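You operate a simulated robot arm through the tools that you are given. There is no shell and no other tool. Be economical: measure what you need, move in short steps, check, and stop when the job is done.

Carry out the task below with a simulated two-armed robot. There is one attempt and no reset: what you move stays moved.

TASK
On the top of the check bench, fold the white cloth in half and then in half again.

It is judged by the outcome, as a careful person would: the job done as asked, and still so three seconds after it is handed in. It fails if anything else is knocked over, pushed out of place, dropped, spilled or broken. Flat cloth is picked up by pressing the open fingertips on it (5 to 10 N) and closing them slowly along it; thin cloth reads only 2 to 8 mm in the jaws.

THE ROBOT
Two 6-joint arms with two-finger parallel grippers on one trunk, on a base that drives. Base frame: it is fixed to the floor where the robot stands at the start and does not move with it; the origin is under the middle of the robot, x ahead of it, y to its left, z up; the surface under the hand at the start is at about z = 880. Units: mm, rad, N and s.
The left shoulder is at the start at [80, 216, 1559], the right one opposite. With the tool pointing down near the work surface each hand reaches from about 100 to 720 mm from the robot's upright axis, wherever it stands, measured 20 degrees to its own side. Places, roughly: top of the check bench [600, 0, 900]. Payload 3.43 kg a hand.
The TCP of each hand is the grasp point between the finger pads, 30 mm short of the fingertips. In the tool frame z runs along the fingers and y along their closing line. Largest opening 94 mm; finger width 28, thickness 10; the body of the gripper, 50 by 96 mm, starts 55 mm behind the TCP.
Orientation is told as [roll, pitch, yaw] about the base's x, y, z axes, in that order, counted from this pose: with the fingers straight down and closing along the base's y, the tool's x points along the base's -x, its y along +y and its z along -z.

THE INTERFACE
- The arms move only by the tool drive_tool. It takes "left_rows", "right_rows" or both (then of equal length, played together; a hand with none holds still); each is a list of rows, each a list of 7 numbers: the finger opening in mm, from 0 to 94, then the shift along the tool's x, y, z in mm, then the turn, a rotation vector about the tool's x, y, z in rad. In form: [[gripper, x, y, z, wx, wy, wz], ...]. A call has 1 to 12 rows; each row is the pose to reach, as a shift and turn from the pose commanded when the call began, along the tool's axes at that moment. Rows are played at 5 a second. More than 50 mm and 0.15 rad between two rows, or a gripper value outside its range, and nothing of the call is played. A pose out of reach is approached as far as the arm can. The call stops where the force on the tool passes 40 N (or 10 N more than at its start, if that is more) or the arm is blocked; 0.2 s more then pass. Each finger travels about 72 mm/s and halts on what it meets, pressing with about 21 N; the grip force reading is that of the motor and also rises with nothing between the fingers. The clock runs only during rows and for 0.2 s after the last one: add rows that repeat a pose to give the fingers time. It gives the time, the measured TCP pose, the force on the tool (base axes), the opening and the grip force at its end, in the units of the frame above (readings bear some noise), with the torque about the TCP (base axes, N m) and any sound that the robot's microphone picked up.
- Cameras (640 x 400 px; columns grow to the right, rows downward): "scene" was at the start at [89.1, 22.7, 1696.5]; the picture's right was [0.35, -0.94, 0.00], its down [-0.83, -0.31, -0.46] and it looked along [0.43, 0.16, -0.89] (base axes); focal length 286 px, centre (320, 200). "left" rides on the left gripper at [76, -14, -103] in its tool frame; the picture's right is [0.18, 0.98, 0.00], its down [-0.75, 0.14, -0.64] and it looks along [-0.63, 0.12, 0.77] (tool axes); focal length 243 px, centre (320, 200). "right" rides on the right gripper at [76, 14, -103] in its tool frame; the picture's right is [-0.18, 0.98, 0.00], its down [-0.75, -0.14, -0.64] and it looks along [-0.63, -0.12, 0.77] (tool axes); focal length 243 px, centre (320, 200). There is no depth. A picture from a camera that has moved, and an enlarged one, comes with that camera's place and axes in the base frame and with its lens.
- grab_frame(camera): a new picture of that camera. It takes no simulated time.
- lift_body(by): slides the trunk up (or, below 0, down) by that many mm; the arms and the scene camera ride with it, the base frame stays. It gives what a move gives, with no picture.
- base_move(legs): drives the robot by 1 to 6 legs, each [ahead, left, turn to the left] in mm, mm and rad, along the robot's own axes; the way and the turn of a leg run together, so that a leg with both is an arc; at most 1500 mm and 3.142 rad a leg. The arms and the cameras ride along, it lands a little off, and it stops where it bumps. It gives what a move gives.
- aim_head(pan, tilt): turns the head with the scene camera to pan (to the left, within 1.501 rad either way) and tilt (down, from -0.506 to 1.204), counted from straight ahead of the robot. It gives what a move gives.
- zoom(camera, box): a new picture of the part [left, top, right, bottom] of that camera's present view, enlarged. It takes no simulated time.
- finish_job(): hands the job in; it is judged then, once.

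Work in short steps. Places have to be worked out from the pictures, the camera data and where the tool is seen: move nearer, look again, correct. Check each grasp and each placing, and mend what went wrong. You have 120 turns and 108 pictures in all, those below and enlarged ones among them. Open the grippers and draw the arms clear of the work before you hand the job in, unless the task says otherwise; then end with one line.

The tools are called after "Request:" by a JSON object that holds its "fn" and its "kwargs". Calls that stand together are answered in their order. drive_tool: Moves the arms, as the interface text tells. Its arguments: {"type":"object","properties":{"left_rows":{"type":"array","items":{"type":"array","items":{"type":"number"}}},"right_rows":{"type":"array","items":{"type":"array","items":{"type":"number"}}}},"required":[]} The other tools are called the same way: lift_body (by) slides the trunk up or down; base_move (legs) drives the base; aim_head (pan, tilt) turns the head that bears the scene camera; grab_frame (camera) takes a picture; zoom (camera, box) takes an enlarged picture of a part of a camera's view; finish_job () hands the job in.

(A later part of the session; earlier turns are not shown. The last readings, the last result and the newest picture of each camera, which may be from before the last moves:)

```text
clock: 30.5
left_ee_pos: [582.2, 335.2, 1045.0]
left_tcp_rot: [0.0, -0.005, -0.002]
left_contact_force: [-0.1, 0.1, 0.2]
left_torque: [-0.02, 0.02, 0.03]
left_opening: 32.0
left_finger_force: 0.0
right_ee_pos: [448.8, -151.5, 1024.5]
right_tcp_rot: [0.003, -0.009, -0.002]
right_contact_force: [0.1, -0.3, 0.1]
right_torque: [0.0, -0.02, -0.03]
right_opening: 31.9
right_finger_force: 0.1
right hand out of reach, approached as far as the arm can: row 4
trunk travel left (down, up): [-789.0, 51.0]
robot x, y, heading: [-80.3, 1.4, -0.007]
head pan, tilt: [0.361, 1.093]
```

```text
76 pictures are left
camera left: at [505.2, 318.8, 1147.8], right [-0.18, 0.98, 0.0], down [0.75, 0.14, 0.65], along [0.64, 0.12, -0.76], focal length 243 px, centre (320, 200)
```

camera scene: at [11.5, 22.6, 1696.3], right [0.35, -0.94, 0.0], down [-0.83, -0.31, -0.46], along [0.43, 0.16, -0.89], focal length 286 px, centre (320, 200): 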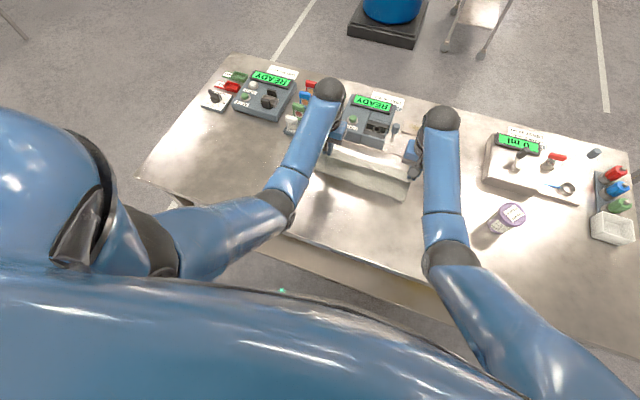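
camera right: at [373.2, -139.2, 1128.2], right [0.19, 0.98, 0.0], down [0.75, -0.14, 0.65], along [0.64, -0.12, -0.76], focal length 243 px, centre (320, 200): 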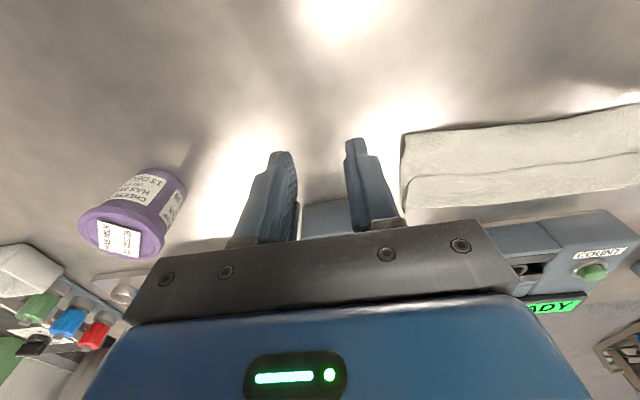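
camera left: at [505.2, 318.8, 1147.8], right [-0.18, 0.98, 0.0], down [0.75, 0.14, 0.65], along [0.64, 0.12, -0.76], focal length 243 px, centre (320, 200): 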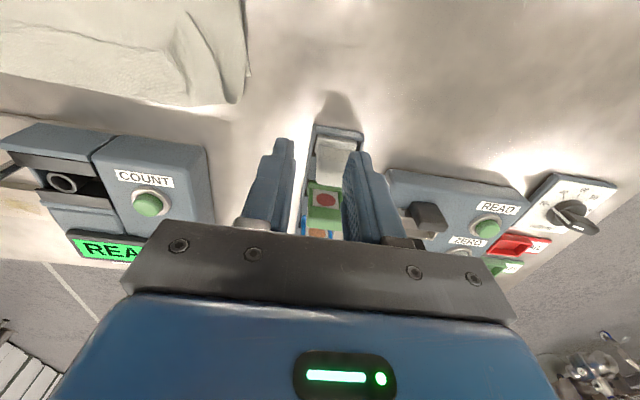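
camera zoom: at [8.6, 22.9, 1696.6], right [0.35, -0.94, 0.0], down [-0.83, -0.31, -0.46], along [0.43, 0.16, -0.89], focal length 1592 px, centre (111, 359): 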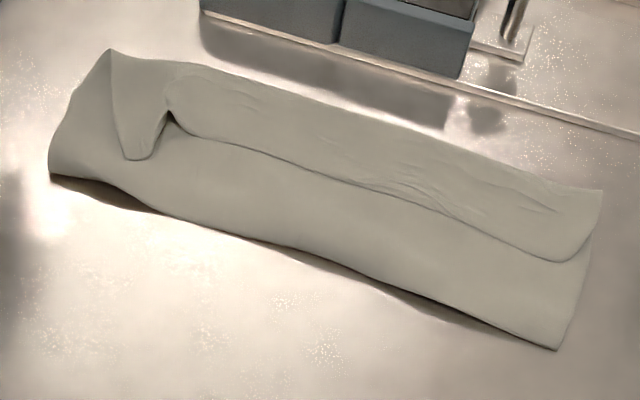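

A row was too long; resend with smaller steps.

Request:
{"fn": "drive_tool", "kwargs": {"left_rows": [[60, 0, -40, 0, 0, 0, 0], [60, 0, -80, 0, 0, 0, 0], [60, 0, -120, 10, 0, 0, 0], [60, 0, -150, 30, 0, 0, 0], [60, -4, -175, 55, 0, 0, 0], [60, -6, -185, 80, 0, 0, 0], [60, -6, -185, 100, 0, 0, 0]], "right_rows": [[60, -25, 25, 0, 0, 0, 0], [60, -50, 50, 0, 0, 0, 0], [60, -75, 75, 0, 0, 0, 0], [60, -100, 95, 15, 0, 0, 0], [60, -120, 105, 40, 0, 0, 0], [60, -126, 114, 65, 0, 0, 0], [60, -126, 114, 80, 0, 0, 0]]}}

Request:
{"fn": "grab_frame", "kwargs": {"camera": "right"}}

Request:
{"fn": "grab_frame", "kwargs": {"camera": "left"}}

```text
clock: 32.1
left_ee_pos: [588.4, 149.4, 942.9]
left_tcp_rot: [0.0, -0.003, -0.002]
left_contact_force: [-0.3, -1.1, -0.2]
left_torque: [-0.01, -0.01, 0.0]
left_opening: 59.9
left_finger_force: 0.0
right_ee_pos: [578.8, -40.7, 943.5]
right_tcp_rot: [0.003, -0.008, -0.001]
right_contact_force: [-1.2, -0.2, 0.4]
right_torque: [0.02, 0.01, 0.01]
right_opening: 59.9
right_finger_force: 0.1
trunk travel left (down, up): [-789.0, 51.0]
robot x, y, heading: [-79.7, -0.3, -0.004]
head pan, tilt: [0.361, 1.093]
```

```text
75 pictures are left
camera right: at [502.9, -26.6, 1048.0], right [0.19, 0.98, 0.0], down [0.75, -0.14, 0.65], along [0.64, -0.12, -0.76], focal length 243 px, centre (320, 200)
```

right: 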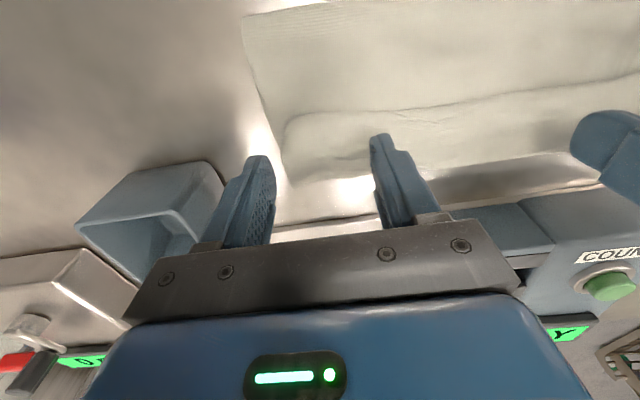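

```text
74 pictures are left
camera left: at [511.6, 134.3, 1045.3], right [-0.18, 0.98, 0.0], down [0.75, 0.14, 0.64], along [0.63, 0.12, -0.76], focal length 243 px, centre (320, 200)
```

left: 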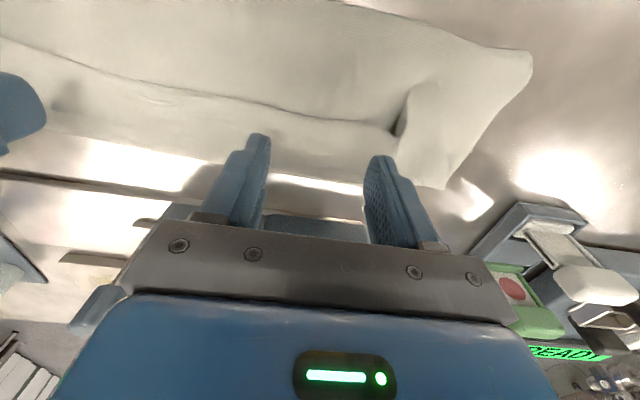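

Fine adjust (right 11 mm inboard, left 6 mm inboard) and lower to near contact.

Request:
{"fn": "drive_tool", "kwargs": {"left_rows": [[60, -2, -6, 8, 0, 0, 0], [60, -2, -6, 17, 0, 0, 0], [60, -2, -6, 23, 0, 0, 0], [60, -2, -6, 25, 0, 0, 0], [60, -2, -6, 25, 0, 0, 0]], "right_rows": [[60, -4, 11, 8, 0, 0, 0], [60, -4, 11, 17, 0, 0, 0], [60, -4, 11, 23, 0, 0, 0], [60, -4, 11, 25, 0, 0, 0], [60, -4, 11, 25, 0, 0, 0]]}}

```text
clock: 33.3
left_ee_pos: [591.8, 140.9, 917.9]
left_tcp_rot: [-0.001, -0.004, -0.002]
left_contact_force: [-0.4, -0.2, 0.1]
left_torque: [0.02, 0.02, 0.0]
left_opening: 60.2
left_finger_force: 0.0
right_ee_pos: [574.1, -30.3, 926.3]
right_tcp_rot: [0.004, -0.007, -0.002]
right_contact_force: [-0.1, 0.8, -0.5]
right_torque: [0.0, 0.01, -0.03]
right_opening: 60.0
right_finger_force: 0.1
right hand out of reach, approached as far as the arm can: row 2, 3, 4, 5
trunk travel left (down, up): [-789.0, 51.0]
robot x, y, heading: [-79.6, 2.4, -0.001]
head pan, tilt: [0.361, 1.093]
```

The right hand is at its reach limit; raise both, drive the base 40 mm forward and shift the hands back accordingly.

Request:
{"fn": "drive_tool", "kwargs": {"left_rows": [[60, 10, 0, -20, 0, 0, 0], [60, 40, 0, -30, 0, 0, 0]], "right_rows": [[60, 10, 0, -20, 0, 0, 0], [60, 30, 0, -30, 0, 0, 0]]}}

Request:
{"fn": "base_move", "kwargs": {"legs": [[40, 0, 0]]}}

```text
clock: 33.9
left_ee_pos: [550.5, 143.2, 951.6]
left_tcp_rot: [0.0, -0.005, -0.002]
left_contact_force: [0.5, -0.1, 0.6]
left_torque: [0.03, -0.06, -0.03]
left_opening: 59.8
left_finger_force: 0.2
right_ee_pos: [541.4, -30.3, 957.2]
right_tcp_rot: [0.003, -0.007, -0.003]
right_contact_force: [-0.5, 0.4, -0.5]
right_torque: [-0.02, -0.02, -0.04]
right_opening: 60.0
right_finger_force: 0.1
trunk travel left (down, up): [-789.0, 51.0]
robot x, y, heading: [-80.9, 1.8, -0.002]
head pan, tilt: [0.361, 1.093]
```

```text
clock: 34.8
left_ee_pos: [584.7, 142.6, 956.2]
left_tcp_rot: [0.001, -0.012, -0.001]
left_contact_force: [-0.2, -0.2, -0.1]
left_torque: [0.0, -0.07, 0.01]
left_opening: 60.1
left_finger_force: 0.0
right_ee_pos: [577.2, -30.6, 960.3]
right_tcp_rot: [0.003, -0.013, 0.0]
right_contact_force: [-0.8, -1.0, 0.6]
right_torque: [-0.01, -0.07, 0.01]
right_opening: 59.8
right_finger_force: 0.0
trunk travel left (down, up): [-789.0, 51.0]
robot x, y, heading: [-39.0, -0.2, -0.005]
head pan, tilt: [0.361, 1.093]
```

Now descend: left 37 mm, right 42 mm, with right +6 mm and left +4 mm in x.

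Request:
{"fn": "drive_tool", "kwargs": {"left_rows": [[60, -4, 0, 15, 0, 0, 0], [60, -4, 0, 30, 0, 0, 0], [60, -4, 0, 37, 0, 0, 0], [60, -4, 0, 37, 0, 0, 0]], "right_rows": [[60, -8, 0, 15, 0, 0, 0], [60, -8, 0, 30, 0, 0, 0], [60, -8, 0, 41, 0, 0, 0], [60, -8, 0, 41, 0, 0, 0]]}}

```text
clock: 35.8
left_ee_pos: [595.5, 141.7, 913.4]
left_tcp_rot: [0.001, -0.003, -0.001]
left_contact_force: [0.0, 0.0, 5.6]
left_torque: [0.0, 0.16, -0.02]
left_opening: 60.3
left_finger_force: 0.2
right_ee_pos: [593.8, -29.3, 912.5]
right_tcp_rot: [0.003, -0.005, 0.001]
right_contact_force: [-0.7, -0.1, 3.0]
right_torque: [-0.05, 0.06, 0.01]
right_opening: 60.0
right_finger_force: 0.1
trunk travel left (down, up): [-789.0, 51.0]
robot x, y, heading: [-42.5, -1.9, -0.001]
head pan, tilt: [0.361, 1.093]
```

Shift both 9 mm nearer and press to about 8 N.

Request:
{"fn": "drive_tool", "kwargs": {"left_rows": [[60, 0, 0, -6, 0, 0, 0], [60, 9, 0, -6, 0, 0, 0], [60, 9, 0, -1, 0, 0, 0], [60, 9, 0, 0.5, 0, 0, 0], [60, 9, 0, 0.5, 0, 0, 0]], "right_rows": [[60, 0, 0, -6, 0, 0, 0], [60, 8, 0, -6, 0, 0, 0], [60, 8, 0, -1, 0, 0, 0], [60, 8, 0, 0.5, 0, 0, 0], [60, 8, 0, 0.5, 0, 0, 0]]}}

```text
clock: 37.0
left_ee_pos: [585.7, 142.2, 913.2]
left_tcp_rot: [0.0, -0.006, 0.0]
left_contact_force: [0.1, 0.1, 4.8]
left_torque: [0.04, 0.02, 0.03]
left_opening: 59.9
left_finger_force: 0.0
right_ee_pos: [584.4, -30.9, 912.9]
right_tcp_rot: [0.003, -0.008, 0.001]
right_contact_force: [-0.4, 0.2, 1.4]
right_torque: [-0.04, 0.04, 0.01]
right_opening: 59.8
right_finger_force: 0.1
trunk travel left (down, up): [-789.0, 51.0]
robot x, y, heading: [-43.5, 2.0, 0.002]
head pan, tilt: [0.361, 1.093]
```

Request:
{"fn": "drive_tool", "kwargs": {"left_rows": [[60, 0, 0, 0.5, 0, 0, 0], [57, 0, 0, 0.5, 0, 0, 0], [54, 0, 0, 0.5, 0, 0, 0], [51, 0, 0, 0.5, 0, 0, 0], [48, 0, 0, 0.5, 0, 0, 0], [45, 0, 0, 0.5, 0, 0, 0], [42, 0, 0, 0.5, 0, 0, 0], [39, 0, 0, 0.5, 0, 0, 0], [36, 0, 0, 0.5, 0, 0, 0], [33, 0, 0, 0.5, 0, 0, 0], [30, 0, 0, 0.5, 0, 0, 0]], "right_rows": [[60, 0, 0, 1, 0, 0, 0], [57, 0, 0, 1, 0, 0, 0], [54, 0, 0, 1, 0, 0, 0], [51, 0, 0, 1, 0, 0, 0], [48, 0, 0, 1, 0, 0, 0], [45, 0, 0, 1, 0, 0, 0], [42, 0, 0, 1, 0, 0, 0], [39, 0, 0, 1, 0, 0, 0], [36, 0, 0, 1, 0, 0, 0], [33, 0, 0, 1, 0, 0, 0], [30, 0, 0, 1, 0, 0, 0]]}}

Request:
{"fn": "grab_frame", "kwargs": {"camera": "right"}}

Request:
{"fn": "grab_frame", "kwargs": {"camera": "left"}}

```text
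clock: 39.4
left_ee_pos: [583.8, 142.9, 913.3]
left_tcp_rot: [0.0, -0.006, 0.0]
left_contact_force: [0.0, -0.2, 2.7]
left_torque: [0.0, 0.04, 0.01]
left_opening: 29.7
left_finger_force: 0.1
right_ee_pos: [583.2, -31.2, 913.3]
right_tcp_rot: [0.003, -0.006, 0.001]
right_contact_force: [-0.3, 0.3, 15.2]
right_torque: [-0.1, 0.12, 0.06]
right_opening: 29.9
right_finger_force: 0.1
trunk travel left (down, up): [-789.0, 51.0]
robot x, y, heading: [-42.9, 0.1, 0.003]
head pan, tilt: [0.361, 1.093]
```

```text
73 pictures are left
camera right: at [507.3, -17.7, 1016.9], right [0.18, 0.98, 0.0], down [0.75, -0.14, 0.65], along [0.64, -0.12, -0.76], focal length 243 px, centre (320, 200)
```

right: 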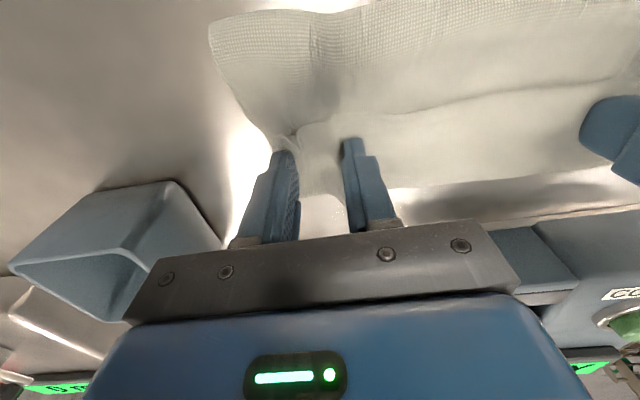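

```text
72 pictures are left
camera left: at [507.4, 127.5, 1016.9], right [-0.18, 0.98, 0.0], down [0.75, 0.14, 0.65], along [0.64, 0.12, -0.76], focal length 243 px, centre (320, 200)
```

left: 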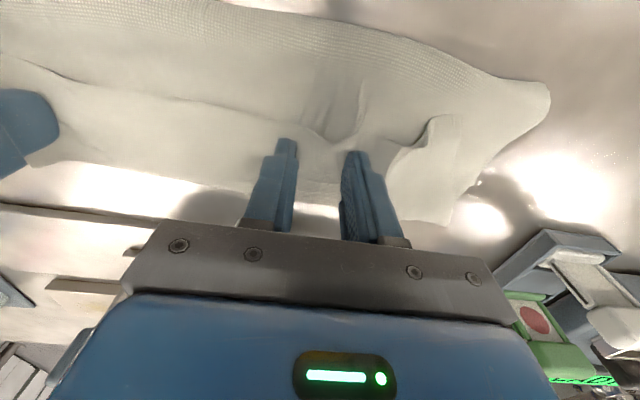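

Both layers bunch between the fingers. Continue closing.

Request:
{"fn": "drive_tool", "kwargs": {"left_rows": [[27, 0, 0, 0.5, 0, 0, 0], [24, 0, 0, 0.5, 0, 0, 0], [21, 0, 0, 0.5, 0, 0, 0], [18, 0, 0, 0.5, 0, 0, 0], [15, 0, 0, 0.5, 0, 0, 0], [12, 0, 0, 0.5, 0, 0, 0], [9, 0, 0, 0.5, 0, 0, 0], [6, 0, 0, 0.5, 0, 0, 0], [3, 0, 0, 0, 0, 0, 0], [0, 0, 0, 0, 0, 0, 0], [0, 0, 0, 0, 0, 0, 0]], "right_rows": [[27, 0, 0, -0.3, 0, 0, 0], [24, 0, 0, -0.3, 0, 0, 0], [21, 0, 0, -0.3, 0, 0, 0], [18, 0, 0, -0.3, 0, 0, 0], [15, 0, 0, -0.3, 0, 0, 0], [12, 0, 0, -0.3, 0, 0, 0], [9, 0, 0, -0.3, 0, 0, 0], [6, 0, 0, -0.3, 0, 0, 0], [3, 0, 0, -0.3, 0, 0, 0], [0, 0, 0, -0.3, 0, 0, 0], [0, 0, 0, -0.3, 0, 0, 0]]}}

```text
clock: 41.8
left_ee_pos: [583.8, 141.7, 912.6]
left_tcp_rot: [0.001, -0.005, 0.001]
left_contact_force: [-0.5, 0.4, 3.2]
left_torque: [-0.03, 0.01, -0.01]
left_opening: 0.2
left_finger_force: 21.7
right_ee_pos: [581.9, -30.3, 914.0]
right_tcp_rot: [0.003, -0.007, -0.001]
right_contact_force: [-1.0, 0.2, 12.8]
right_torque: [0.02, 0.15, -0.03]
right_opening: 4.6
right_finger_force: 20.5
trunk travel left (down, up): [-789.0, 51.0]
robot x, y, heading: [-44.1, -2.8, -0.001]
head pan, tilt: [0.361, 1.093]
```

Right holds (4.6 mm); the left slipped at too light a pressure. Redo the left with about 10 N.

Request:
{"fn": "drive_tool", "kwargs": {"left_rows": [[0, 0, 0, -14, 0, 0, 0], [20, 0, 0, -14, 0, 0, 0], [40, 0, 0, -14, 0, 0, 0], [60, 0, 0, -14, 0, 0, 0], [60, 0, 0, -6, 0, 0, 0], [60, 0, 0, 0, 0, 0, 0], [60, 0, 0, 1.3, 0, 0, 0], [60, 0, 0, 1.3, 0, 0, 0]]}}

Request:
{"fn": "grab_frame", "kwargs": {"camera": "left"}}

```text
clock: 43.5
left_ee_pos: [585.0, 143.3, 912.0]
left_tcp_rot: [0.0, -0.008, -0.001]
left_contact_force: [-1.8, -3.1, 13.2]
left_torque: [0.21, 0.12, 0.05]
left_opening: 59.8
left_finger_force: 0.1
right_ee_pos: [581.7, -31.2, 913.1]
right_tcp_rot: [0.005, -0.008, 0.001]
right_contact_force: [0.9, 2.4, 7.5]
right_torque: [0.04, 0.04, 0.03]
right_opening: 4.3
right_finger_force: 21.2
trunk travel left (down, up): [-789.0, 51.0]
robot x, y, heading: [-36.9, 0.2, -0.001]
head pan, tilt: [0.361, 1.093]
```

```text
71 pictures are left
camera left: at [508.2, 127.2, 1016.3], right [-0.18, 0.98, 0.0], down [0.75, 0.14, 0.65], along [0.64, 0.12, -0.76], focal length 243 px, centre (320, 200)
```

left: 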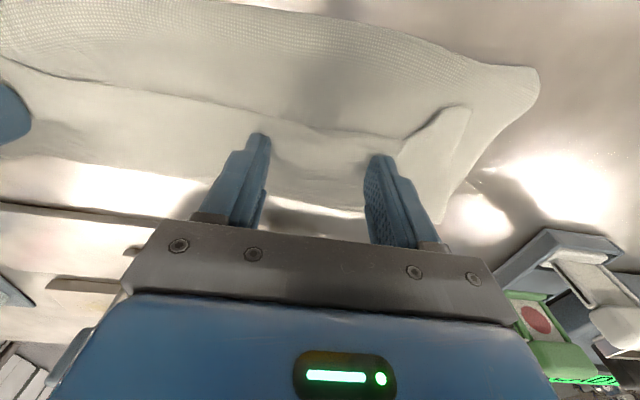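

Request:
{"fn": "drive_tool", "kwargs": {"left_rows": [[57, 0, 0, 0, 0, 0, 0], [54, 0, 0, 0, 0, 0, 0], [51, 0, 0, 0, 0, 0, 0], [48, 0, 0, 0, 0, 0, 0], [45, 0, 0, 0, 0, 0, 0], [42, 0, 0, 0, 0, 0, 0], [39, 0, 0, 0, 0, 0, 0], [36, 0, 0, 0, 0, 0, 0], [33, 0, 0, 0, 0, 0, 0], [30, 0, 0, 0, 0, 0, 0], [27, 0, 0, 0, 0, 0, 0], [24, 0, 0, 0, 0, 0, 0]]}}

Request:
{"fn": "drive_tool", "kwargs": {"left_rows": [[21, 0, 0, 0, 0, 0, 0], [18, 0, 0, 0, 0, 0, 0], [15, 0, 0, 0, 0, 0, 0], [12, 0, 0, 0, 0, 0, 0], [9, 0, 0, 0, 0, 0, 0], [6, 0, 0, 0, 0, 0, 0], [3, 0, 0, 0, 0, 0, 0], [0, 0, 0, 0, 0, 0, 0], [0, 0, 0, 0, 0, 0, 0]]}}

```text
clock: 46.1
left_ee_pos: [585.1, 142.4, 913.0]
left_tcp_rot: [0.0, -0.007, -0.002]
left_contact_force: [-0.1, -17.8, 23.3]
left_torque: [-0.22, 0.18, -0.06]
left_opening: 30.7
left_finger_force: 10.7
right_ee_pos: [581.5, -30.2, 915.3]
right_tcp_rot: [0.006, -0.009, 0.0]
right_contact_force: [0.9, 20.5, 2.3]
right_torque: [0.67, 0.01, 0.02]
right_opening: 4.7
right_finger_force: 21.3
trunk travel left (down, up): [-789.0, 51.0]
robot x, y, heading: [-41.9, -1.5, 0.002]
head pan, tilt: [0.361, 1.093]
```

```text
clock: 48.1
left_ee_pos: [585.5, 141.5, 913.2]
left_tcp_rot: [0.001, -0.006, -0.002]
left_contact_force: [1.0, -10.4, 26.7]
left_torque: [-0.44, 0.19, 0.0]
left_opening: 2.1
left_finger_force: 20.5
right_ee_pos: [581.5, -32.3, 914.4]
right_tcp_rot: [0.003, -0.007, -0.001]
right_contact_force: [-0.1, 7.8, 3.6]
right_torque: [0.26, 0.04, 0.02]
right_opening: 4.1
right_finger_force: 21.3
trunk travel left (down, up): [-789.0, 51.0]
robot x, y, heading: [-43.2, -2.3, -0.007]
head pan, tilt: [0.361, 1.093]
```

Both hold something now (2.1 and 4.1 mm). Ease the tension by 2 mm, lift both 50 mm and check.

Request:
{"fn": "drive_tool", "kwargs": {"left_rows": [[0, 0, -2, -8, 0, 0, 0], [0, 0, -2, -18, 0, 0, 0], [0, 2, -2, -28, 0, 0, 0], [0, 6, -2, -40, 0, 0, 0], [0, 10, -2, -52, 0, 0, 0], [0, 10, -2, -52, 0, 0, 0]], "right_rows": [[0, 0, 2, -8, 0, 0, 0], [0, 0, 2, -18, 0, 0, 0], [0, 2, 2, -28, 0, 0, 0], [0, 6, 2, -40, 0, 0, 0], [0, 10, 2, -52, 0, 0, 0], [0, 10, 2, -52, 0, 0, 0]]}}

Request:
{"fn": "grab_frame", "kwargs": {"camera": "right"}}

Request:
{"fn": "grab_frame", "kwargs": {"camera": "left"}}

Request:
{"fn": "zoom", "kwargs": {"camera": "scene", "box": [240, 80, 480, 230]}}

```text
clock: 49.5
left_ee_pos: [576.6, 142.7, 962.9]
left_tcp_rot: [0.001, -0.004, -0.001]
left_contact_force: [-0.6, -1.9, -0.7]
left_torque: [-0.04, 0.0, 0.0]
left_opening: 1.6
left_finger_force: 21.3
right_ee_pos: [572.7, -27.3, 964.3]
right_tcp_rot: [0.001, -0.007, -0.001]
right_contact_force: [0.0, 1.0, -0.1]
right_torque: [0.06, -0.03, 0.04]
right_opening: 4.1
right_finger_force: 21.3
trunk travel left (down, up): [-789.0, 51.0]
robot x, y, heading: [-39.8, -0.8, 0.0]
head pan, tilt: [0.361, 1.093]
```

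```text
70 pictures are left
camera right: at [497.5, -15.1, 1067.6], right [0.19, 0.98, 0.0], down [0.75, -0.14, 0.65], along [0.64, -0.12, -0.76], focal length 243 px, centre (320, 200)
```

right: 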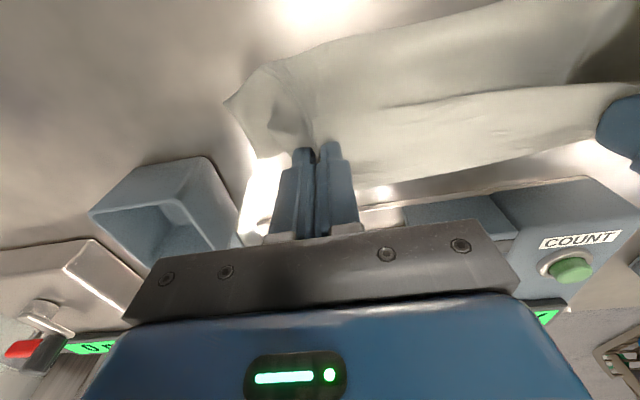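

```text
69 pictures are left
camera left: at [499.3, 126.3, 1066.2], right [-0.18, 0.98, 0.0], down [0.75, 0.14, 0.64], along [0.63, 0.12, -0.76], focal length 243 px, centre (320, 200)
```

left: 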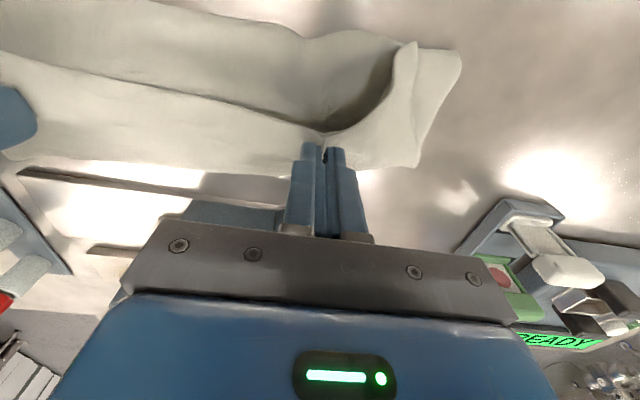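

```text
2.67 times, centred on (360, 155) of scene
camera zoom: at [48.4, 22.6, 1696.5], right [0.35, -0.94, 0.0], down [-0.83, -0.31, -0.46], along [0.43, 0.16, -0.89], focal length 763 px, centre (213, 320)
```

zoom: 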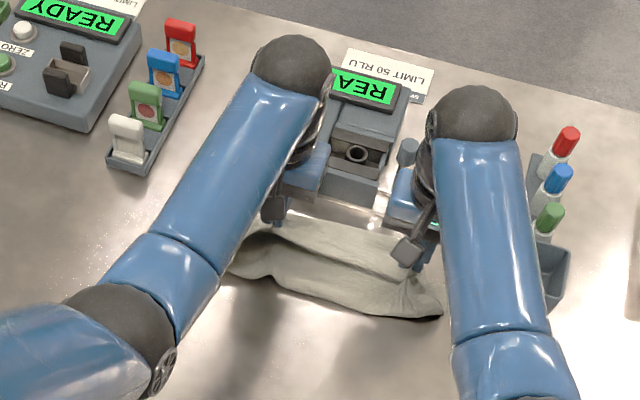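

Both layers of the flap are lifting. Carry the flap back over toward the near side.

Request:
{"fn": "drive_tool", "kwargs": {"left_rows": [[0, 18, 2, -20, 0, 0, 0], [0, 36, 4, -40, 0, 0, 0], [0, 56, 6, -54, 0, 0, 0], [0, 76, 8, -62, 0, 0, 0], [0, 96, 10, -62, 0, 0, 0], [0, 116, 12, -54, 0, 0, 0], [0, 136, 14, -40, 0, 0, 0], [0, 156, 16, -24, 0, 0, 0], [0, 174, 18, -6, 0, 0, 0], [0, 190, 18, 14, 0, 0, 0], [0, 198, 18, 34, 0, 0, 0], [0, 200, 18, 42, 0, 0, 0]], "right_rows": [[0, 18, 0, -20, 0, 0, 0], [0, 36, 0, -40, 0, 0, 0], [0, 56, 0, -54, 0, 0, 0], [0, 76, 0, -62, 0, 0, 0], [0, 96, 0, -62, 0, 0, 0], [0, 116, 0, -54, 0, 0, 0], [0, 136, 0, -40, 0, 0, 0], [0, 156, 0, -24, 0, 0, 0], [0, 174, 0, -6, 0, 0, 0], [0, 190, 0, 14, 0, 0, 0], [0, 198, 0, 34, 0, 0, 0], [0, 200, 0, 42, 0, 0, 0]]}}

Request:
{"fn": "grab_frame", "kwargs": {"camera": "right"}}

Request:
{"fn": "grab_frame", "kwargs": {"camera": "left"}}

Request:
{"fn": "zoom", "kwargs": {"camera": "scene", "box": [240, 110, 480, 260]}}

```text
clock: 52.1
left_ee_pos: [377.5, 156.8, 920.3]
left_tcp_rot: [0.002, -0.005, 0.001]
left_contact_force: [-0.2, 0.2, -0.4]
left_torque: [-0.02, 0.01, -0.01]
left_opening: 0.0
left_finger_force: 20.6
left hand out of reach, approached as far as the arm can: row 5, 6
right_ee_pos: [373.1, -30.5, 918.6]
right_tcp_rot: [0.001, -0.003, -0.003]
right_contact_force: [0.1, -0.7, 1.9]
right_torque: [0.02, 0.03, 0.01]
right_opening: 4.2
right_finger_force: 20.9
trunk travel left (down, up): [-789.0, 51.0]
robot x, y, heading: [-39.5, -0.3, -0.003]
head pan, tilt: [0.361, 1.093]
```

```text
67 pictures are left
camera right: at [297.9, -16.9, 1022.8], right [0.19, 0.98, 0.0], down [0.75, -0.14, 0.65], along [0.63, -0.12, -0.76], focal length 243 px, centre (320, 200)
```

right: 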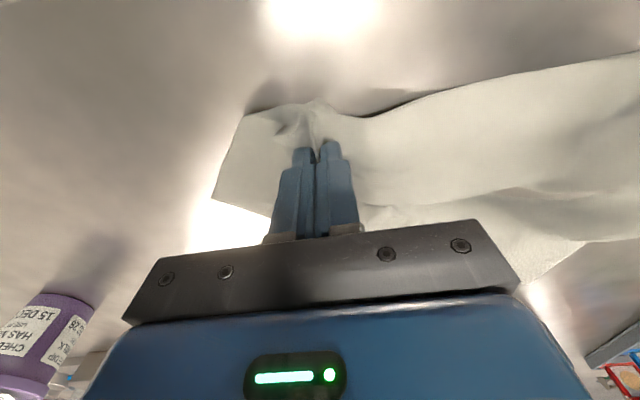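

```text
66 pictures are left
camera left: at [301.2, 141.9, 1023.9], right [-0.19, 0.98, 0.0], down [0.75, 0.14, 0.64], along [0.63, 0.12, -0.76], focal length 243 px, centre (320, 200)
```

left: 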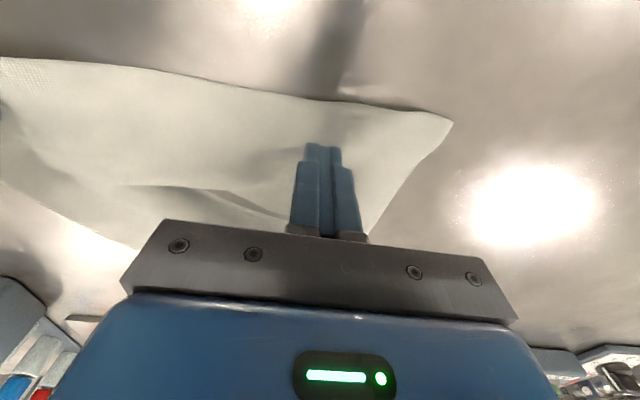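

```text
2.67 times, centred on (360, 185) of scene
camera zoom: at [48.0, 22.6, 1696.6], right [0.35, -0.94, 0.0], down [-0.83, -0.31, -0.46], along [0.43, 0.16, -0.89], focal length 763 px, centre (213, 240)
```

zoom: 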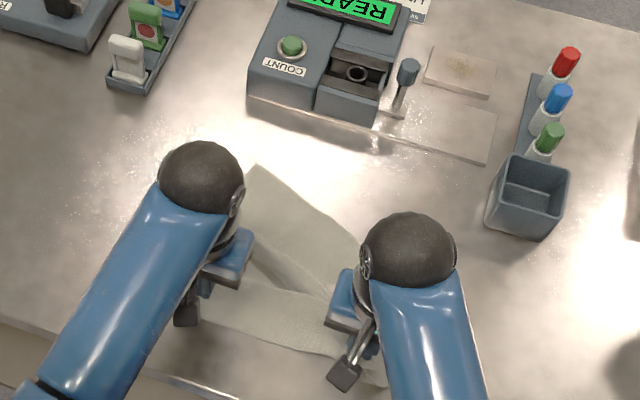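

The cloth was dragged askew on the right side. Release and move the hands clear to see the state.

Request:
{"fn": "drive_tool", "kwargs": {"left_rows": [[0, 0, 0, -15, 0, 0, 0], [0, -20, 30, -40, 0, 0, 0], [20, -30, 70, -60, 0, 0, 0], [40, -40, 110, -65, 0, 0, 0], [40, -40, 150, -65, 0, 0, 0], [40, -40, 190, -65, 0, 0, 0]], "right_rows": [[15, 0, 0, -3, 0, 0, 0], [30, 0, 0, -20, 0, 0, 0], [30, 0, -30, -50, 0, 0, 0], [30, -20, -70, -60, 0, 0, 0], [30, -20, -110, -60, 0, 0, 0], [30, -20, -150, -60, 0, 0, 0]]}}

Request:
{"fn": "zoom", "kwargs": {"camera": "scene", "box": [240, 110, 480, 260]}}

```text
clock: 53.5
left_ee_pos: [412.2, 350.4, 986.2]
left_tcp_rot: [-0.001, -0.004, -0.002]
left_contact_force: [-0.2, 0.7, 0.0]
left_torque: [0.03, 0.01, 0.01]
left_opening: 40.3
left_finger_force: 0.1
right_ee_pos: [394.8, -180.1, 981.8]
right_tcp_rot: [0.005, -0.007, 0.0]
right_contact_force: [-0.3, -0.5, 0.0]
right_torque: [0.0, -0.04, -0.01]
right_opening: 30.1
right_finger_force: 0.1
trunk travel left (down, up): [-789.0, 51.0]
robot x, y, heading: [-45.3, 0.3, 0.003]
head pan, tilt: [0.361, 1.093]
```

```text
2.67 times, centred on (360, 185) of scene
camera zoom: at [47.8, 23.0, 1696.5], right [0.35, -0.94, 0.0], down [-0.83, -0.31, -0.46], along [0.43, 0.16, -0.89], focal length 763 px, centre (213, 240)
```

zoom: 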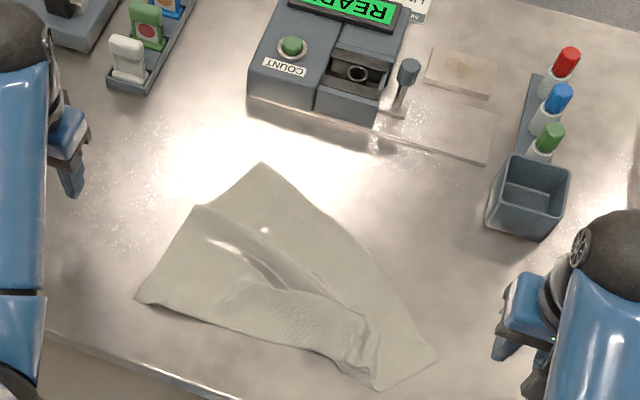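

Request:
{"fn": "zoom", "kwargs": {"camera": "scene", "box": [280, 160, 410, 260]}}

```text
4.00 times, centred on (345, 210) of scene
camera zoom: at [47.8, 23.0, 1696.5], right [0.35, -0.94, 0.0], down [-0.83, -0.31, -0.46], along [0.43, 0.16, -0.89], focal length 1144 px, centre (220, 160)
```

zoom: 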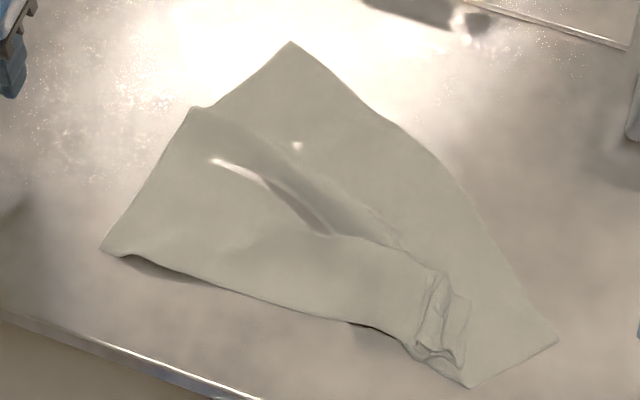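

The bottom layer got dragged by the right corner. Corners now: A≈[566,153], B≈[389,-117], D≈[336,230], C bunched near [350,-37]. I'll take A with the left and B with the right, and pull them back out to spread the cloth flat.

Request:
{"fn": "drive_tool", "kwargs": {"left_rows": [[44, -20, -40, 0, 0, 0, 0], [44, -40, -80, 0, 0, 0, 0], [44, -60, -120, 0, 0, 0, 0], [44, -80, -160, 0, 0, 0, 0], [44, -100, -195, 10, 0, 0, 0], [44, -113, -220, 30, 0, 0, 0], [44, -113, -220, 45, 0, 0, 0]], "right_rows": [[50, 0, 25, 0, 0, 0, 0], [50, 0, 50, 0, 0, 0, 0], [50, 5, 75, 0, 0, 0, 0], [50, 11, 100, 0, 0, 0, 0], [50, 11, 116, 10, 0, 0, 0], [50, 11, 116, 30, 0, 0, 0], [50, 11, 116, 40, 0, 0, 0]]}}

Request:
{"fn": "grab_frame", "kwargs": {"camera": "right"}}

Request:
{"fn": "grab_frame", "kwargs": {"camera": "left"}}

```text
clock: 55.1
left_ee_pos: [528.9, 127.6, 940.4]
left_tcp_rot: [0.0, -0.004, 0.0]
left_contact_force: [0.0, -0.8, -0.4]
left_torque: [-0.02, 0.02, 0.01]
left_opening: 44.1
left_finger_force: 0.1
right_ee_pos: [381.0, -64.1, 941.3]
right_tcp_rot: [0.004, -0.004, 0.0]
right_contact_force: [-0.1, 0.2, 0.2]
right_torque: [0.0, 0.0, 0.03]
right_opening: 49.8
right_finger_force: 0.1
trunk travel left (down, up): [-789.0, 51.0]
robot x, y, heading: [-38.9, -1.7, 0.001]
head pan, tilt: [0.361, 1.093]
```

```text
62 pictures are left
camera right: at [306.7, -50.8, 1045.6], right [0.18, 0.98, 0.0], down [0.75, -0.14, 0.65], along [0.64, -0.12, -0.76], focal length 243 px, centre (320, 200)
```

right: 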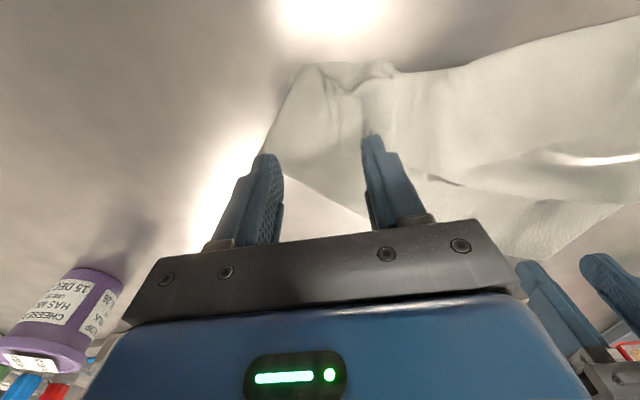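

```text
61 pictures are left
camera left: at [451.8, 111.6, 1043.8], right [-0.18, 0.98, 0.0], down [0.75, 0.14, 0.64], along [0.63, 0.12, -0.76], focal length 243 px, centre (320, 200)
```

left: 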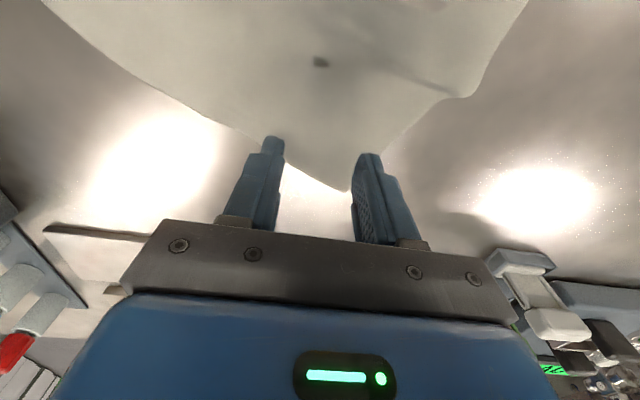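

Adjust slightly and press down to near contact.

Request:
{"fn": "drive_tool", "kwargs": {"left_rows": [[44, -6, 5, 10, 0, 0, 0], [44, -6, 5, 20, 0, 0, 0], [44, -6, 5, 28, 0, 0, 0], [44, -6, 5, 29.5, 0, 0, 0], [44, -6, 5, 29.5, 0, 0, 0]], "right_rows": [[50, 0, 9, 10, 0, 0, 0], [50, 0, 9, 20, 0, 0, 0], [50, 0, 9, 28, 0, 0, 0], [50, 0, 9, 30.5, 0, 0, 0], [50, 0, 9, 30.5, 0, 0, 0]]}}

```text
clock: 56.5
left_ee_pos: [534.8, 133.2, 912.5]
left_tcp_rot: [0.002, -0.004, 0.0]
left_contact_force: [-0.7, 0.6, 3.3]
left_torque: [0.01, 0.04, 0.0]
left_opening: 44.2
left_finger_force: 0.0
right_ee_pos: [384.6, -52.0, 913.8]
right_tcp_rot: [0.01, -0.015, -0.002]
right_contact_force: [-3.2, -1.6, 20.5]
right_torque: [0.74, 0.15, 0.12]
right_opening: 49.3
right_finger_force: 0.1
trunk travel left (down, up): [-789.0, 51.0]
robot x, y, heading: [-40.5, -0.3, -0.008]
head pan, tilt: [0.361, 1.093]
stopped in row 5 (right hand): the force on the tool passed its limit at 40 N (the readings are from after the stop); the commanded pose is now the measured one
```

The right inner finger sits on the bunched part. Lift, narrow to 36 mm and shift outward; the left gets slightly more press.

Request:
{"fn": "drive_tool", "kwargs": {"left_rows": [[44, 0, 0, 0, 0, 0, 0], [44, 0, 0, 0, 0, 0, 0], [44, 0, 0, 0, 0, 0, 0], [44, 0, 0, 0.4, 0, 0, 0], [44, 0, 0, 0.7, 0, 0, 0], [44, 0, 0, 0.7, 0, 0, 0]], "right_rows": [[50, 0, 0, -12, 0, 0, 0], [36, 1, -16, -12, 0, 0, 0], [36, 1, -16, -12, 0, 0, 0], [36, 1, -16, -5, 0, 0, 0], [36, 1, -16, 0, 0, 0, 0], [36, 1, -16, 0, 0, 0, 0]]}}

Request:
{"fn": "grab_frame", "kwargs": {"camera": "right"}}

```text
clock: 58.0
left_ee_pos: [535.0, 132.4, 910.9]
left_tcp_rot: [-0.001, -0.005, 0.0]
left_contact_force: [0.1, -1.3, 6.5]
left_torque: [-0.03, -0.05, 0.01]
left_opening: 43.9
left_finger_force: 0.1
right_ee_pos: [383.2, -68.6, 912.6]
right_tcp_rot: [0.008, -0.014, -0.001]
right_contact_force: [-1.0, 0.1, 11.3]
right_torque: [0.24, 0.13, 0.03]
right_opening: 36.0
right_finger_force: 0.2
trunk travel left (down, up): [-789.0, 51.0]
robot x, y, heading: [-39.6, -2.4, -0.002]
head pan, tilt: [0.361, 1.093]
```

```text
60 pictures are left
camera right: at [307.2, -55.8, 1016.3], right [0.18, 0.98, 0.01], down [0.74, -0.15, 0.65], along [0.64, -0.11, -0.76], focal length 243 px, centre (320, 200)
```

right: 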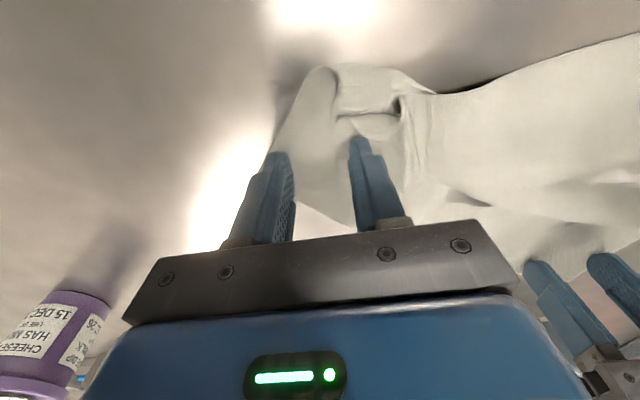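

Good contact on both. Close slowly.

Request:
{"fn": "drive_tool", "kwargs": {"left_rows": [[41, 0, 0, 0.2, 0, 0, 0], [38, 0, 0, 0.2, 0, 0, 0], [35, 0, 0, 0.2, 0, 0, 0], [32, 0, 0, 0.2, 0, 0, 0], [29, 0, 0, 0.2, 0, 0, 0], [26, 0, 0, 0.2, 0, 0, 0], [23, 0, 0, 0.2, 0, 0, 0], [20, 0, 0, 0.2, 0, 0, 0], [17, 0, 0, 0.2, 0, 0, 0], [14, 0, 0, 0.2, 0, 0, 0], [11, 0, 0, 0.2, 0, 0, 0], [8, 0, 0, 0.2, 0, 0, 0]], "right_rows": [[34, 0, 0, 0, 0, 0, 0], [31, 0, 0, 0, 0, 0, 0], [28, 0, 0, 0, 0, 0, 0], [25, 0, 0, 0, 0, 0, 0], [22, 0, 0, 0, 0, 0, 0], [19, 0, 0, 0, 0, 0, 0], [16, 0, 0, 0, 0, 0, 0], [13, 0, 0, 0, 0, 0, 0], [10, 0, 0, 0, 0, 0, 0], [7, 0, 0, 0, 0, 0, 0], [4, 0, 0, 0, 0, 0, 0], [1, 0, 0, 0, 0, 0, 0]]}}

Request:
{"fn": "drive_tool", "kwargs": {"left_rows": [[5, 0, 0, 0, 0, 0, 0], [2, 0, 0, 0, 0, 0, 0], [0, 0, 0, 0, 0, 0, 0], [0, 0, 0, 0, 0, 0, 0]], "right_rows": [[0, 0, 0, 0, 0, 0, 0], [0, 0, 0, 0, 0, 0, 0], [0, 0, 0, 0, 0, 0, 0], [0, 0, 0, 0, 0, 0, 0]]}}

```text
clock: 60.5
left_ee_pos: [534.1, 132.1, 911.4]
left_tcp_rot: [-0.001, -0.005, -0.001]
left_contact_force: [0.4, -0.7, 11.0]
left_torque: [-0.03, 0.01, -0.02]
left_opening: 8.4
left_finger_force: 20.8
right_ee_pos: [382.5, -67.8, 913.7]
right_tcp_rot: [0.007, -0.014, -0.001]
right_contact_force: [1.0, 1.8, 16.8]
right_torque: [0.13, 0.13, -0.03]
right_opening: 0.0
right_finger_force: 21.3
trunk travel left (down, up): [-789.0, 51.0]
robot x, y, heading: [-44.0, 0.6, 0.002]
head pan, tilt: [0.361, 1.093]
```

```text
clock: 61.5
left_ee_pos: [534.0, 132.1, 910.9]
left_tcp_rot: [0.0, -0.005, -0.002]
left_contact_force: [-1.2, -0.9, 11.0]
left_torque: [-0.01, 0.01, -0.04]
left_opening: 8.5
left_finger_force: 21.0
right_ee_pos: [382.1, -69.2, 914.0]
right_tcp_rot: [0.007, -0.013, -0.002]
right_contact_force: [1.1, 2.3, 17.5]
right_torque: [0.08, 0.14, 0.0]
right_opening: 0.0
right_finger_force: 21.0
trunk travel left (down, up): [-789.0, 51.0]
robot x, y, heading: [-45.7, -1.3, -0.0]
head pan, tilt: [0.361, 1.093]
```

Left has it (8.5 mm); right is empty. Lift and reopen the right, and look.

Request:
{"fn": "drive_tool", "kwargs": {"right_rows": [[0, 0, 0, -20, 0, 0, 0], [20, 0, 0, -30, 0, 0, 0], [40, 0, 0, -30, 0, 0, 0], [54, 0, 0, -30, 0, 0, 0], [54, 0, 0, -30, 0, 0, 0]]}}

Request:
{"fn": "grab_frame", "kwargs": {"camera": "right"}}

```text
clock: 62.8
left_ee_pos: [534.4, 132.8, 910.5]
left_tcp_rot: [0.002, -0.006, -0.001]
left_contact_force: [-1.1, -0.1, 16.8]
left_torque: [0.03, 0.03, 0.01]
left_opening: 8.4
left_finger_force: 20.8
right_ee_pos: [381.8, -69.6, 942.6]
right_tcp_rot: [0.006, -0.012, -0.001]
right_contact_force: [0.3, 0.3, -0.7]
right_torque: [0.03, -0.02, 0.01]
right_opening: 54.0
right_finger_force: 0.0
trunk travel left (down, up): [-789.0, 51.0]
robot x, y, heading: [-41.4, 1.4, -0.0]
head pan, tilt: [0.361, 1.093]
```

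```text
59 pictures are left
camera right: at [305.7, -57.0, 1046.4], right [0.18, 0.98, 0.01], down [0.74, -0.15, 0.65], along [0.64, -0.11, -0.76], focal length 243 px, centre (320, 200)
```

right: 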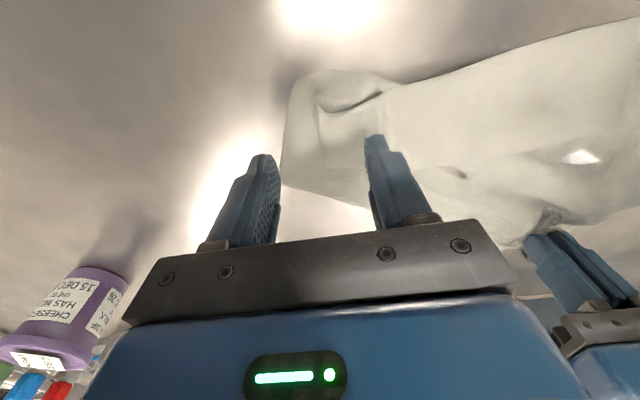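

B's edge now runs from about [421,-108] to [351,-79]. Re-grip centred at [396,-60], both fingers on cloth.

Request:
{"fn": "drive_tool", "kwargs": {"right_rows": [[50, -14, 10, 0, 0, 0, 0], [50, -14, 10, 15, 0, 0, 0], [50, -14, 10, 27, 0, 0, 0], [50, -14, 10, 30, 0, 0, 0], [50, -14, 10, 30.5, 0, 0, 0], [50, -14, 10, 30.5, 0, 0, 0]]}}

```text
clock: 64.2
left_ee_pos: [534.8, 132.4, 912.3]
left_tcp_rot: [0.002, -0.004, 0.0]
left_contact_force: [0.8, 2.2, 16.5]
left_torque: [0.03, -0.05, 0.0]
left_opening: 8.2
left_finger_force: 21.5
right_ee_pos: [396.6, -57.9, 912.0]
right_tcp_rot: [0.008, -0.014, -0.001]
right_contact_force: [-0.5, -1.1, 6.5]
right_torque: [0.17, 0.07, 0.01]
right_opening: 49.7
right_finger_force: 0.1
trunk travel left (down, up): [-789.0, 51.0]
robot x, y, heading: [-42.9, -0.8, -0.0]
head pan, tilt: [0.361, 1.093]
```

Request:
{"fn": "drive_tool", "kwargs": {"right_rows": [[50, 0, 0, 0.7, 0, 0, 0], [47, 0, 0, 0.7, 0, 0, 0], [44, 0, 0, 0.7, 0, 0, 0], [41, 0, 0, 0.7, 0, 0, 0], [38, 0, 0, 0.7, 0, 0, 0], [35, 0, 0, 0.7, 0, 0, 0], [32, 0, 0, 0.7, 0, 0, 0], [29, 0, 0, 0.7, 0, 0, 0], [26, 0, 0, 0.7, 0, 0, 0], [23, 0, 0, 0.7, 0, 0, 0], [20, 0, 0, 0.7, 0, 0, 0]]}}

Request:
{"fn": "drive_tool", "kwargs": {"right_rows": [[17, 0, 0, 0, 0, 0, 0], [14, 0, 0, 0, 0, 0, 0], [11, 0, 0, 0, 0, 0, 0], [8, 0, 0, 0, 0, 0, 0], [5, 0, 0, 0, 0, 0, 0], [2, 0, 0, 0, 0, 0, 0], [0, 0, 0, 0, 0, 0, 0], [0, 0, 0, 0, 0, 0, 0]]}}

```text
clock: 66.5
left_ee_pos: [533.5, 132.5, 912.5]
left_tcp_rot: [0.001, -0.005, -0.001]
left_contact_force: [1.6, -0.2, 9.1]
left_torque: [-0.01, -0.01, -0.01]
left_opening: 8.0
left_finger_force: 20.6
right_ee_pos: [395.7, -59.8, 911.9]
right_tcp_rot: [0.006, -0.016, -0.001]
right_contact_force: [1.0, -0.5, 28.6]
right_torque: [0.39, 0.25, 0.0]
right_opening: 20.5
right_finger_force: 0.7
trunk travel left (down, up): [-789.0, 51.0]
robot x, y, heading: [-38.6, -1.1, -0.006]
head pan, tilt: [0.361, 1.093]
```

```text
clock: 68.3
left_ee_pos: [533.9, 132.4, 911.8]
left_tcp_rot: [0.001, -0.008, 0.001]
left_contact_force: [0.2, 0.5, 5.6]
left_torque: [0.03, -0.05, -0.01]
left_opening: 7.8
left_finger_force: 20.7
right_ee_pos: [395.8, -57.8, 912.4]
right_tcp_rot: [0.005, -0.014, -0.001]
right_contact_force: [1.5, -1.9, 30.4]
right_torque: [0.16, 0.26, 0.0]
right_opening: 12.3
right_finger_force: 21.1
trunk travel left (down, up): [-789.0, 51.0]
robot x, y, heading: [-42.1, 4.9, 0.001]
head pan, tilt: [0.361, 1.093]
```

Right holds 12 mm. Lift both 30 mm and pull them apart to square up the far edge, letting the rest trail.

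Request:
{"fn": "drive_tool", "kwargs": {"left_rows": [[0, 0, 0, -10, 0, 0, 0], [0, 0, 0, -25, 0, 0, 0], [0, 0, 0, -40, 0, 0, 0], [0, -4, 12, -40, 0, 0, 0], [0, -8, 24, -40, 0, 0, 0], [0, -12, 36, -40, 0, 0, 0], [0, -16, 46, -40, 0, 0, 0], [0, -20, 56, -40, 0, 0, 0], [0, -24, 62, -40, 0, 0, 0], [0, -26, 66, -40, 0, 0, 0], [0, -26, 66, -40, 0, 0, 0]], "right_rows": [[0, 0, 0, -10, 0, 0, 0], [0, 0, 0, -25, 0, 0, 0], [0, 0, 0, -40, 0, 0, 0], [0, -22, 0, -40, 0, 0, 0], [0, -44, 0, -40, 0, 0, 0], [0, -66, 0, -40, 0, 0, 0], [0, -88, 0, -40, 0, 0, 0], [0, -110, 0, -40, 0, 0, 0], [0, -132, -2, -40, 0, 0, 0], [0, -154, -4, -40, 0, 0, 0], [0, -164, -6, -40, 0, 0, 0]]}}

Request:
{"fn": "zoom", "kwargs": {"camera": "scene", "box": [240, 110, 480, 260]}}

Request:
{"fn": "grab_frame", "kwargs": {"camera": "right"}}

```text
clock: 70.8
left_ee_pos: [561.1, 197.5, 950.9]
left_tcp_rot: [0.0, -0.004, -0.001]
left_contact_force: [-0.1, -0.5, 0.1]
left_torque: [-0.02, 0.0, -0.02]
left_opening: 2.5
left_finger_force: 21.3
right_ee_pos: [561.0, -66.0, 952.1]
right_tcp_rot: [0.005, -0.009, -0.003]
right_contact_force: [0.8, 1.2, 0.0]
right_torque: [-0.02, -0.01, -0.01]
right_opening: 3.8
right_finger_force: 21.4
trunk travel left (down, up): [-789.0, 51.0]
robot x, y, heading: [-43.2, 0.8, -0.002]
head pan, tilt: [0.361, 1.093]
```

```text
2.67 times, centred on (360, 185) of scene
camera zoom: at [49.4, 22.8, 1696.4], right [0.35, -0.94, 0.0], down [-0.83, -0.31, -0.46], along [0.43, 0.16, -0.89], focal length 763 px, centre (213, 240)
```

zoom: 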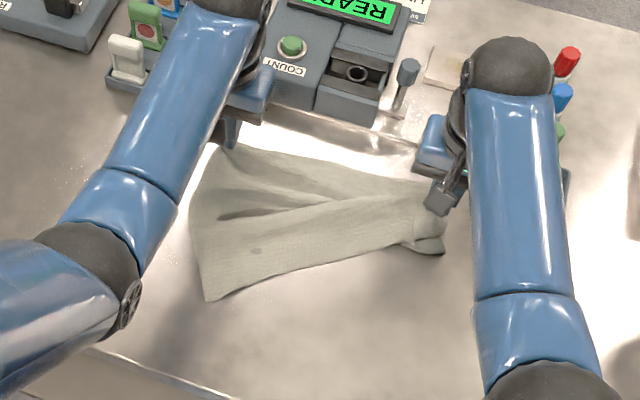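

```text
57 pictures are left
camera right: at [485.4, -53.3, 1055.4], right [0.18, 0.98, 0.01], down [0.75, -0.15, 0.65], along [0.64, -0.11, -0.76], focal length 243 px, centre (320, 200)
```

right: 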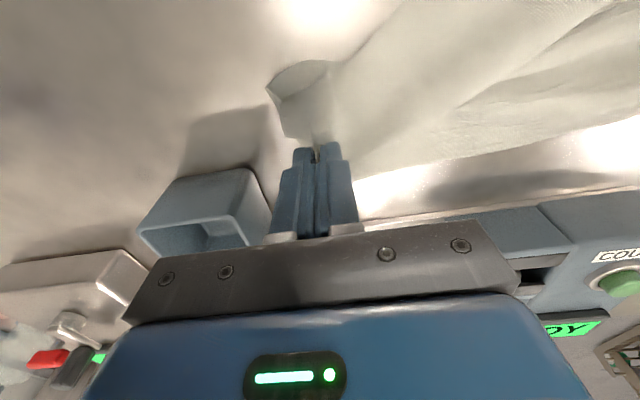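

The far edge is squared, but C may still be bunched in the right grip. Lift both higher to let the cloth hang and see.

Request:
{"fn": "drive_tool", "kwargs": {"left_rows": [[0, 0, 4, -30, 0, 0, 0], [0, 5, 4, -60, 0, 0, 0], [0, 10, 4, -90, 0, 0, 0], [0, 15, 4, -120, 0, 0, 0], [0, 20, 4, -150, 0, 0, 0], [0, 20, 4, -150, 0, 0, 0]], "right_rows": [[0, 0, 0, -30, 0, 0, 0], [0, 5, 0, -60, 0, 0, 0], [0, 10, 0, -90, 0, 0, 0], [0, 15, 0, -120, 0, 0, 0], [0, 20, 0, -150, 0, 0, 0], [0, 20, 0, -150, 0, 0, 0]]}}

Request:
{"fn": "grab_frame", "kwargs": {"camera": "right"}}

Request:
{"fn": "grab_frame", "kwargs": {"camera": "scene"}}

```text
clock: 72.2
left_ee_pos: [566.1, 204.3, 1065.9]
left_tcp_rot: [0.0, -0.004, 0.0]
left_contact_force: [0.1, -0.6, -0.1]
left_torque: [0.0, -0.03, 0.01]
left_opening: 2.3
left_finger_force: 21.5
left hand out of reach, approached as far as the arm can: row 4, 5, 6
right_ee_pos: [558.6, -60.7, 1082.2]
right_tcp_rot: [0.006, -0.012, 0.0]
right_contact_force: [-0.1, 0.1, 0.5]
right_torque: [0.03, 0.01, 0.0]
right_opening: 3.7
right_finger_force: 21.1
right hand out of reach, approached as far as the arm can: row 4, 5, 6
trunk travel left (down, up): [-789.0, 51.0]
robot x, y, heading: [-41.2, -0.5, 0.0]
head pan, tilt: [0.361, 1.093]
```

```text
56 pictures are left
camera right: at [483.5, -48.6, 1185.0], right [0.18, 0.98, 0.01], down [0.75, -0.15, 0.65], along [0.64, -0.11, -0.76], focal length 243 px, centre (320, 200)
```

right: 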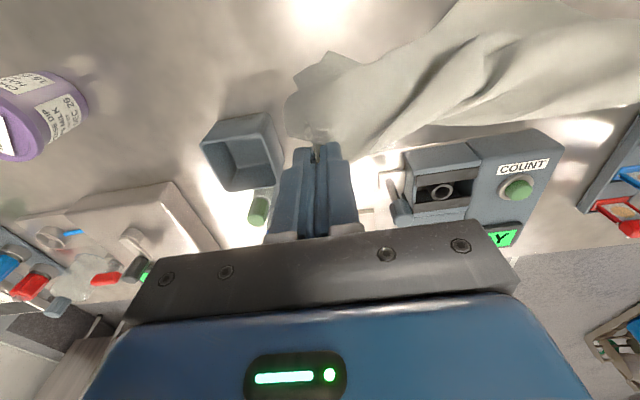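

```text
55 pictures are left
camera scene: at [48.9, 22.7, 1696.4], right [0.35, -0.94, 0.0], down [-0.83, -0.31, -0.46], along [0.43, 0.16, -0.89], focal length 286 px, centre (320, 200)
```

scene: 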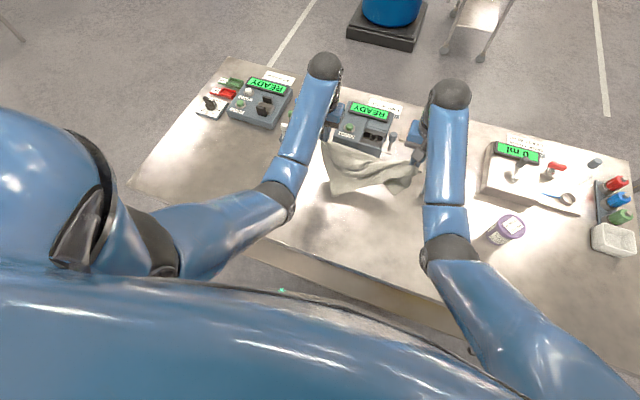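

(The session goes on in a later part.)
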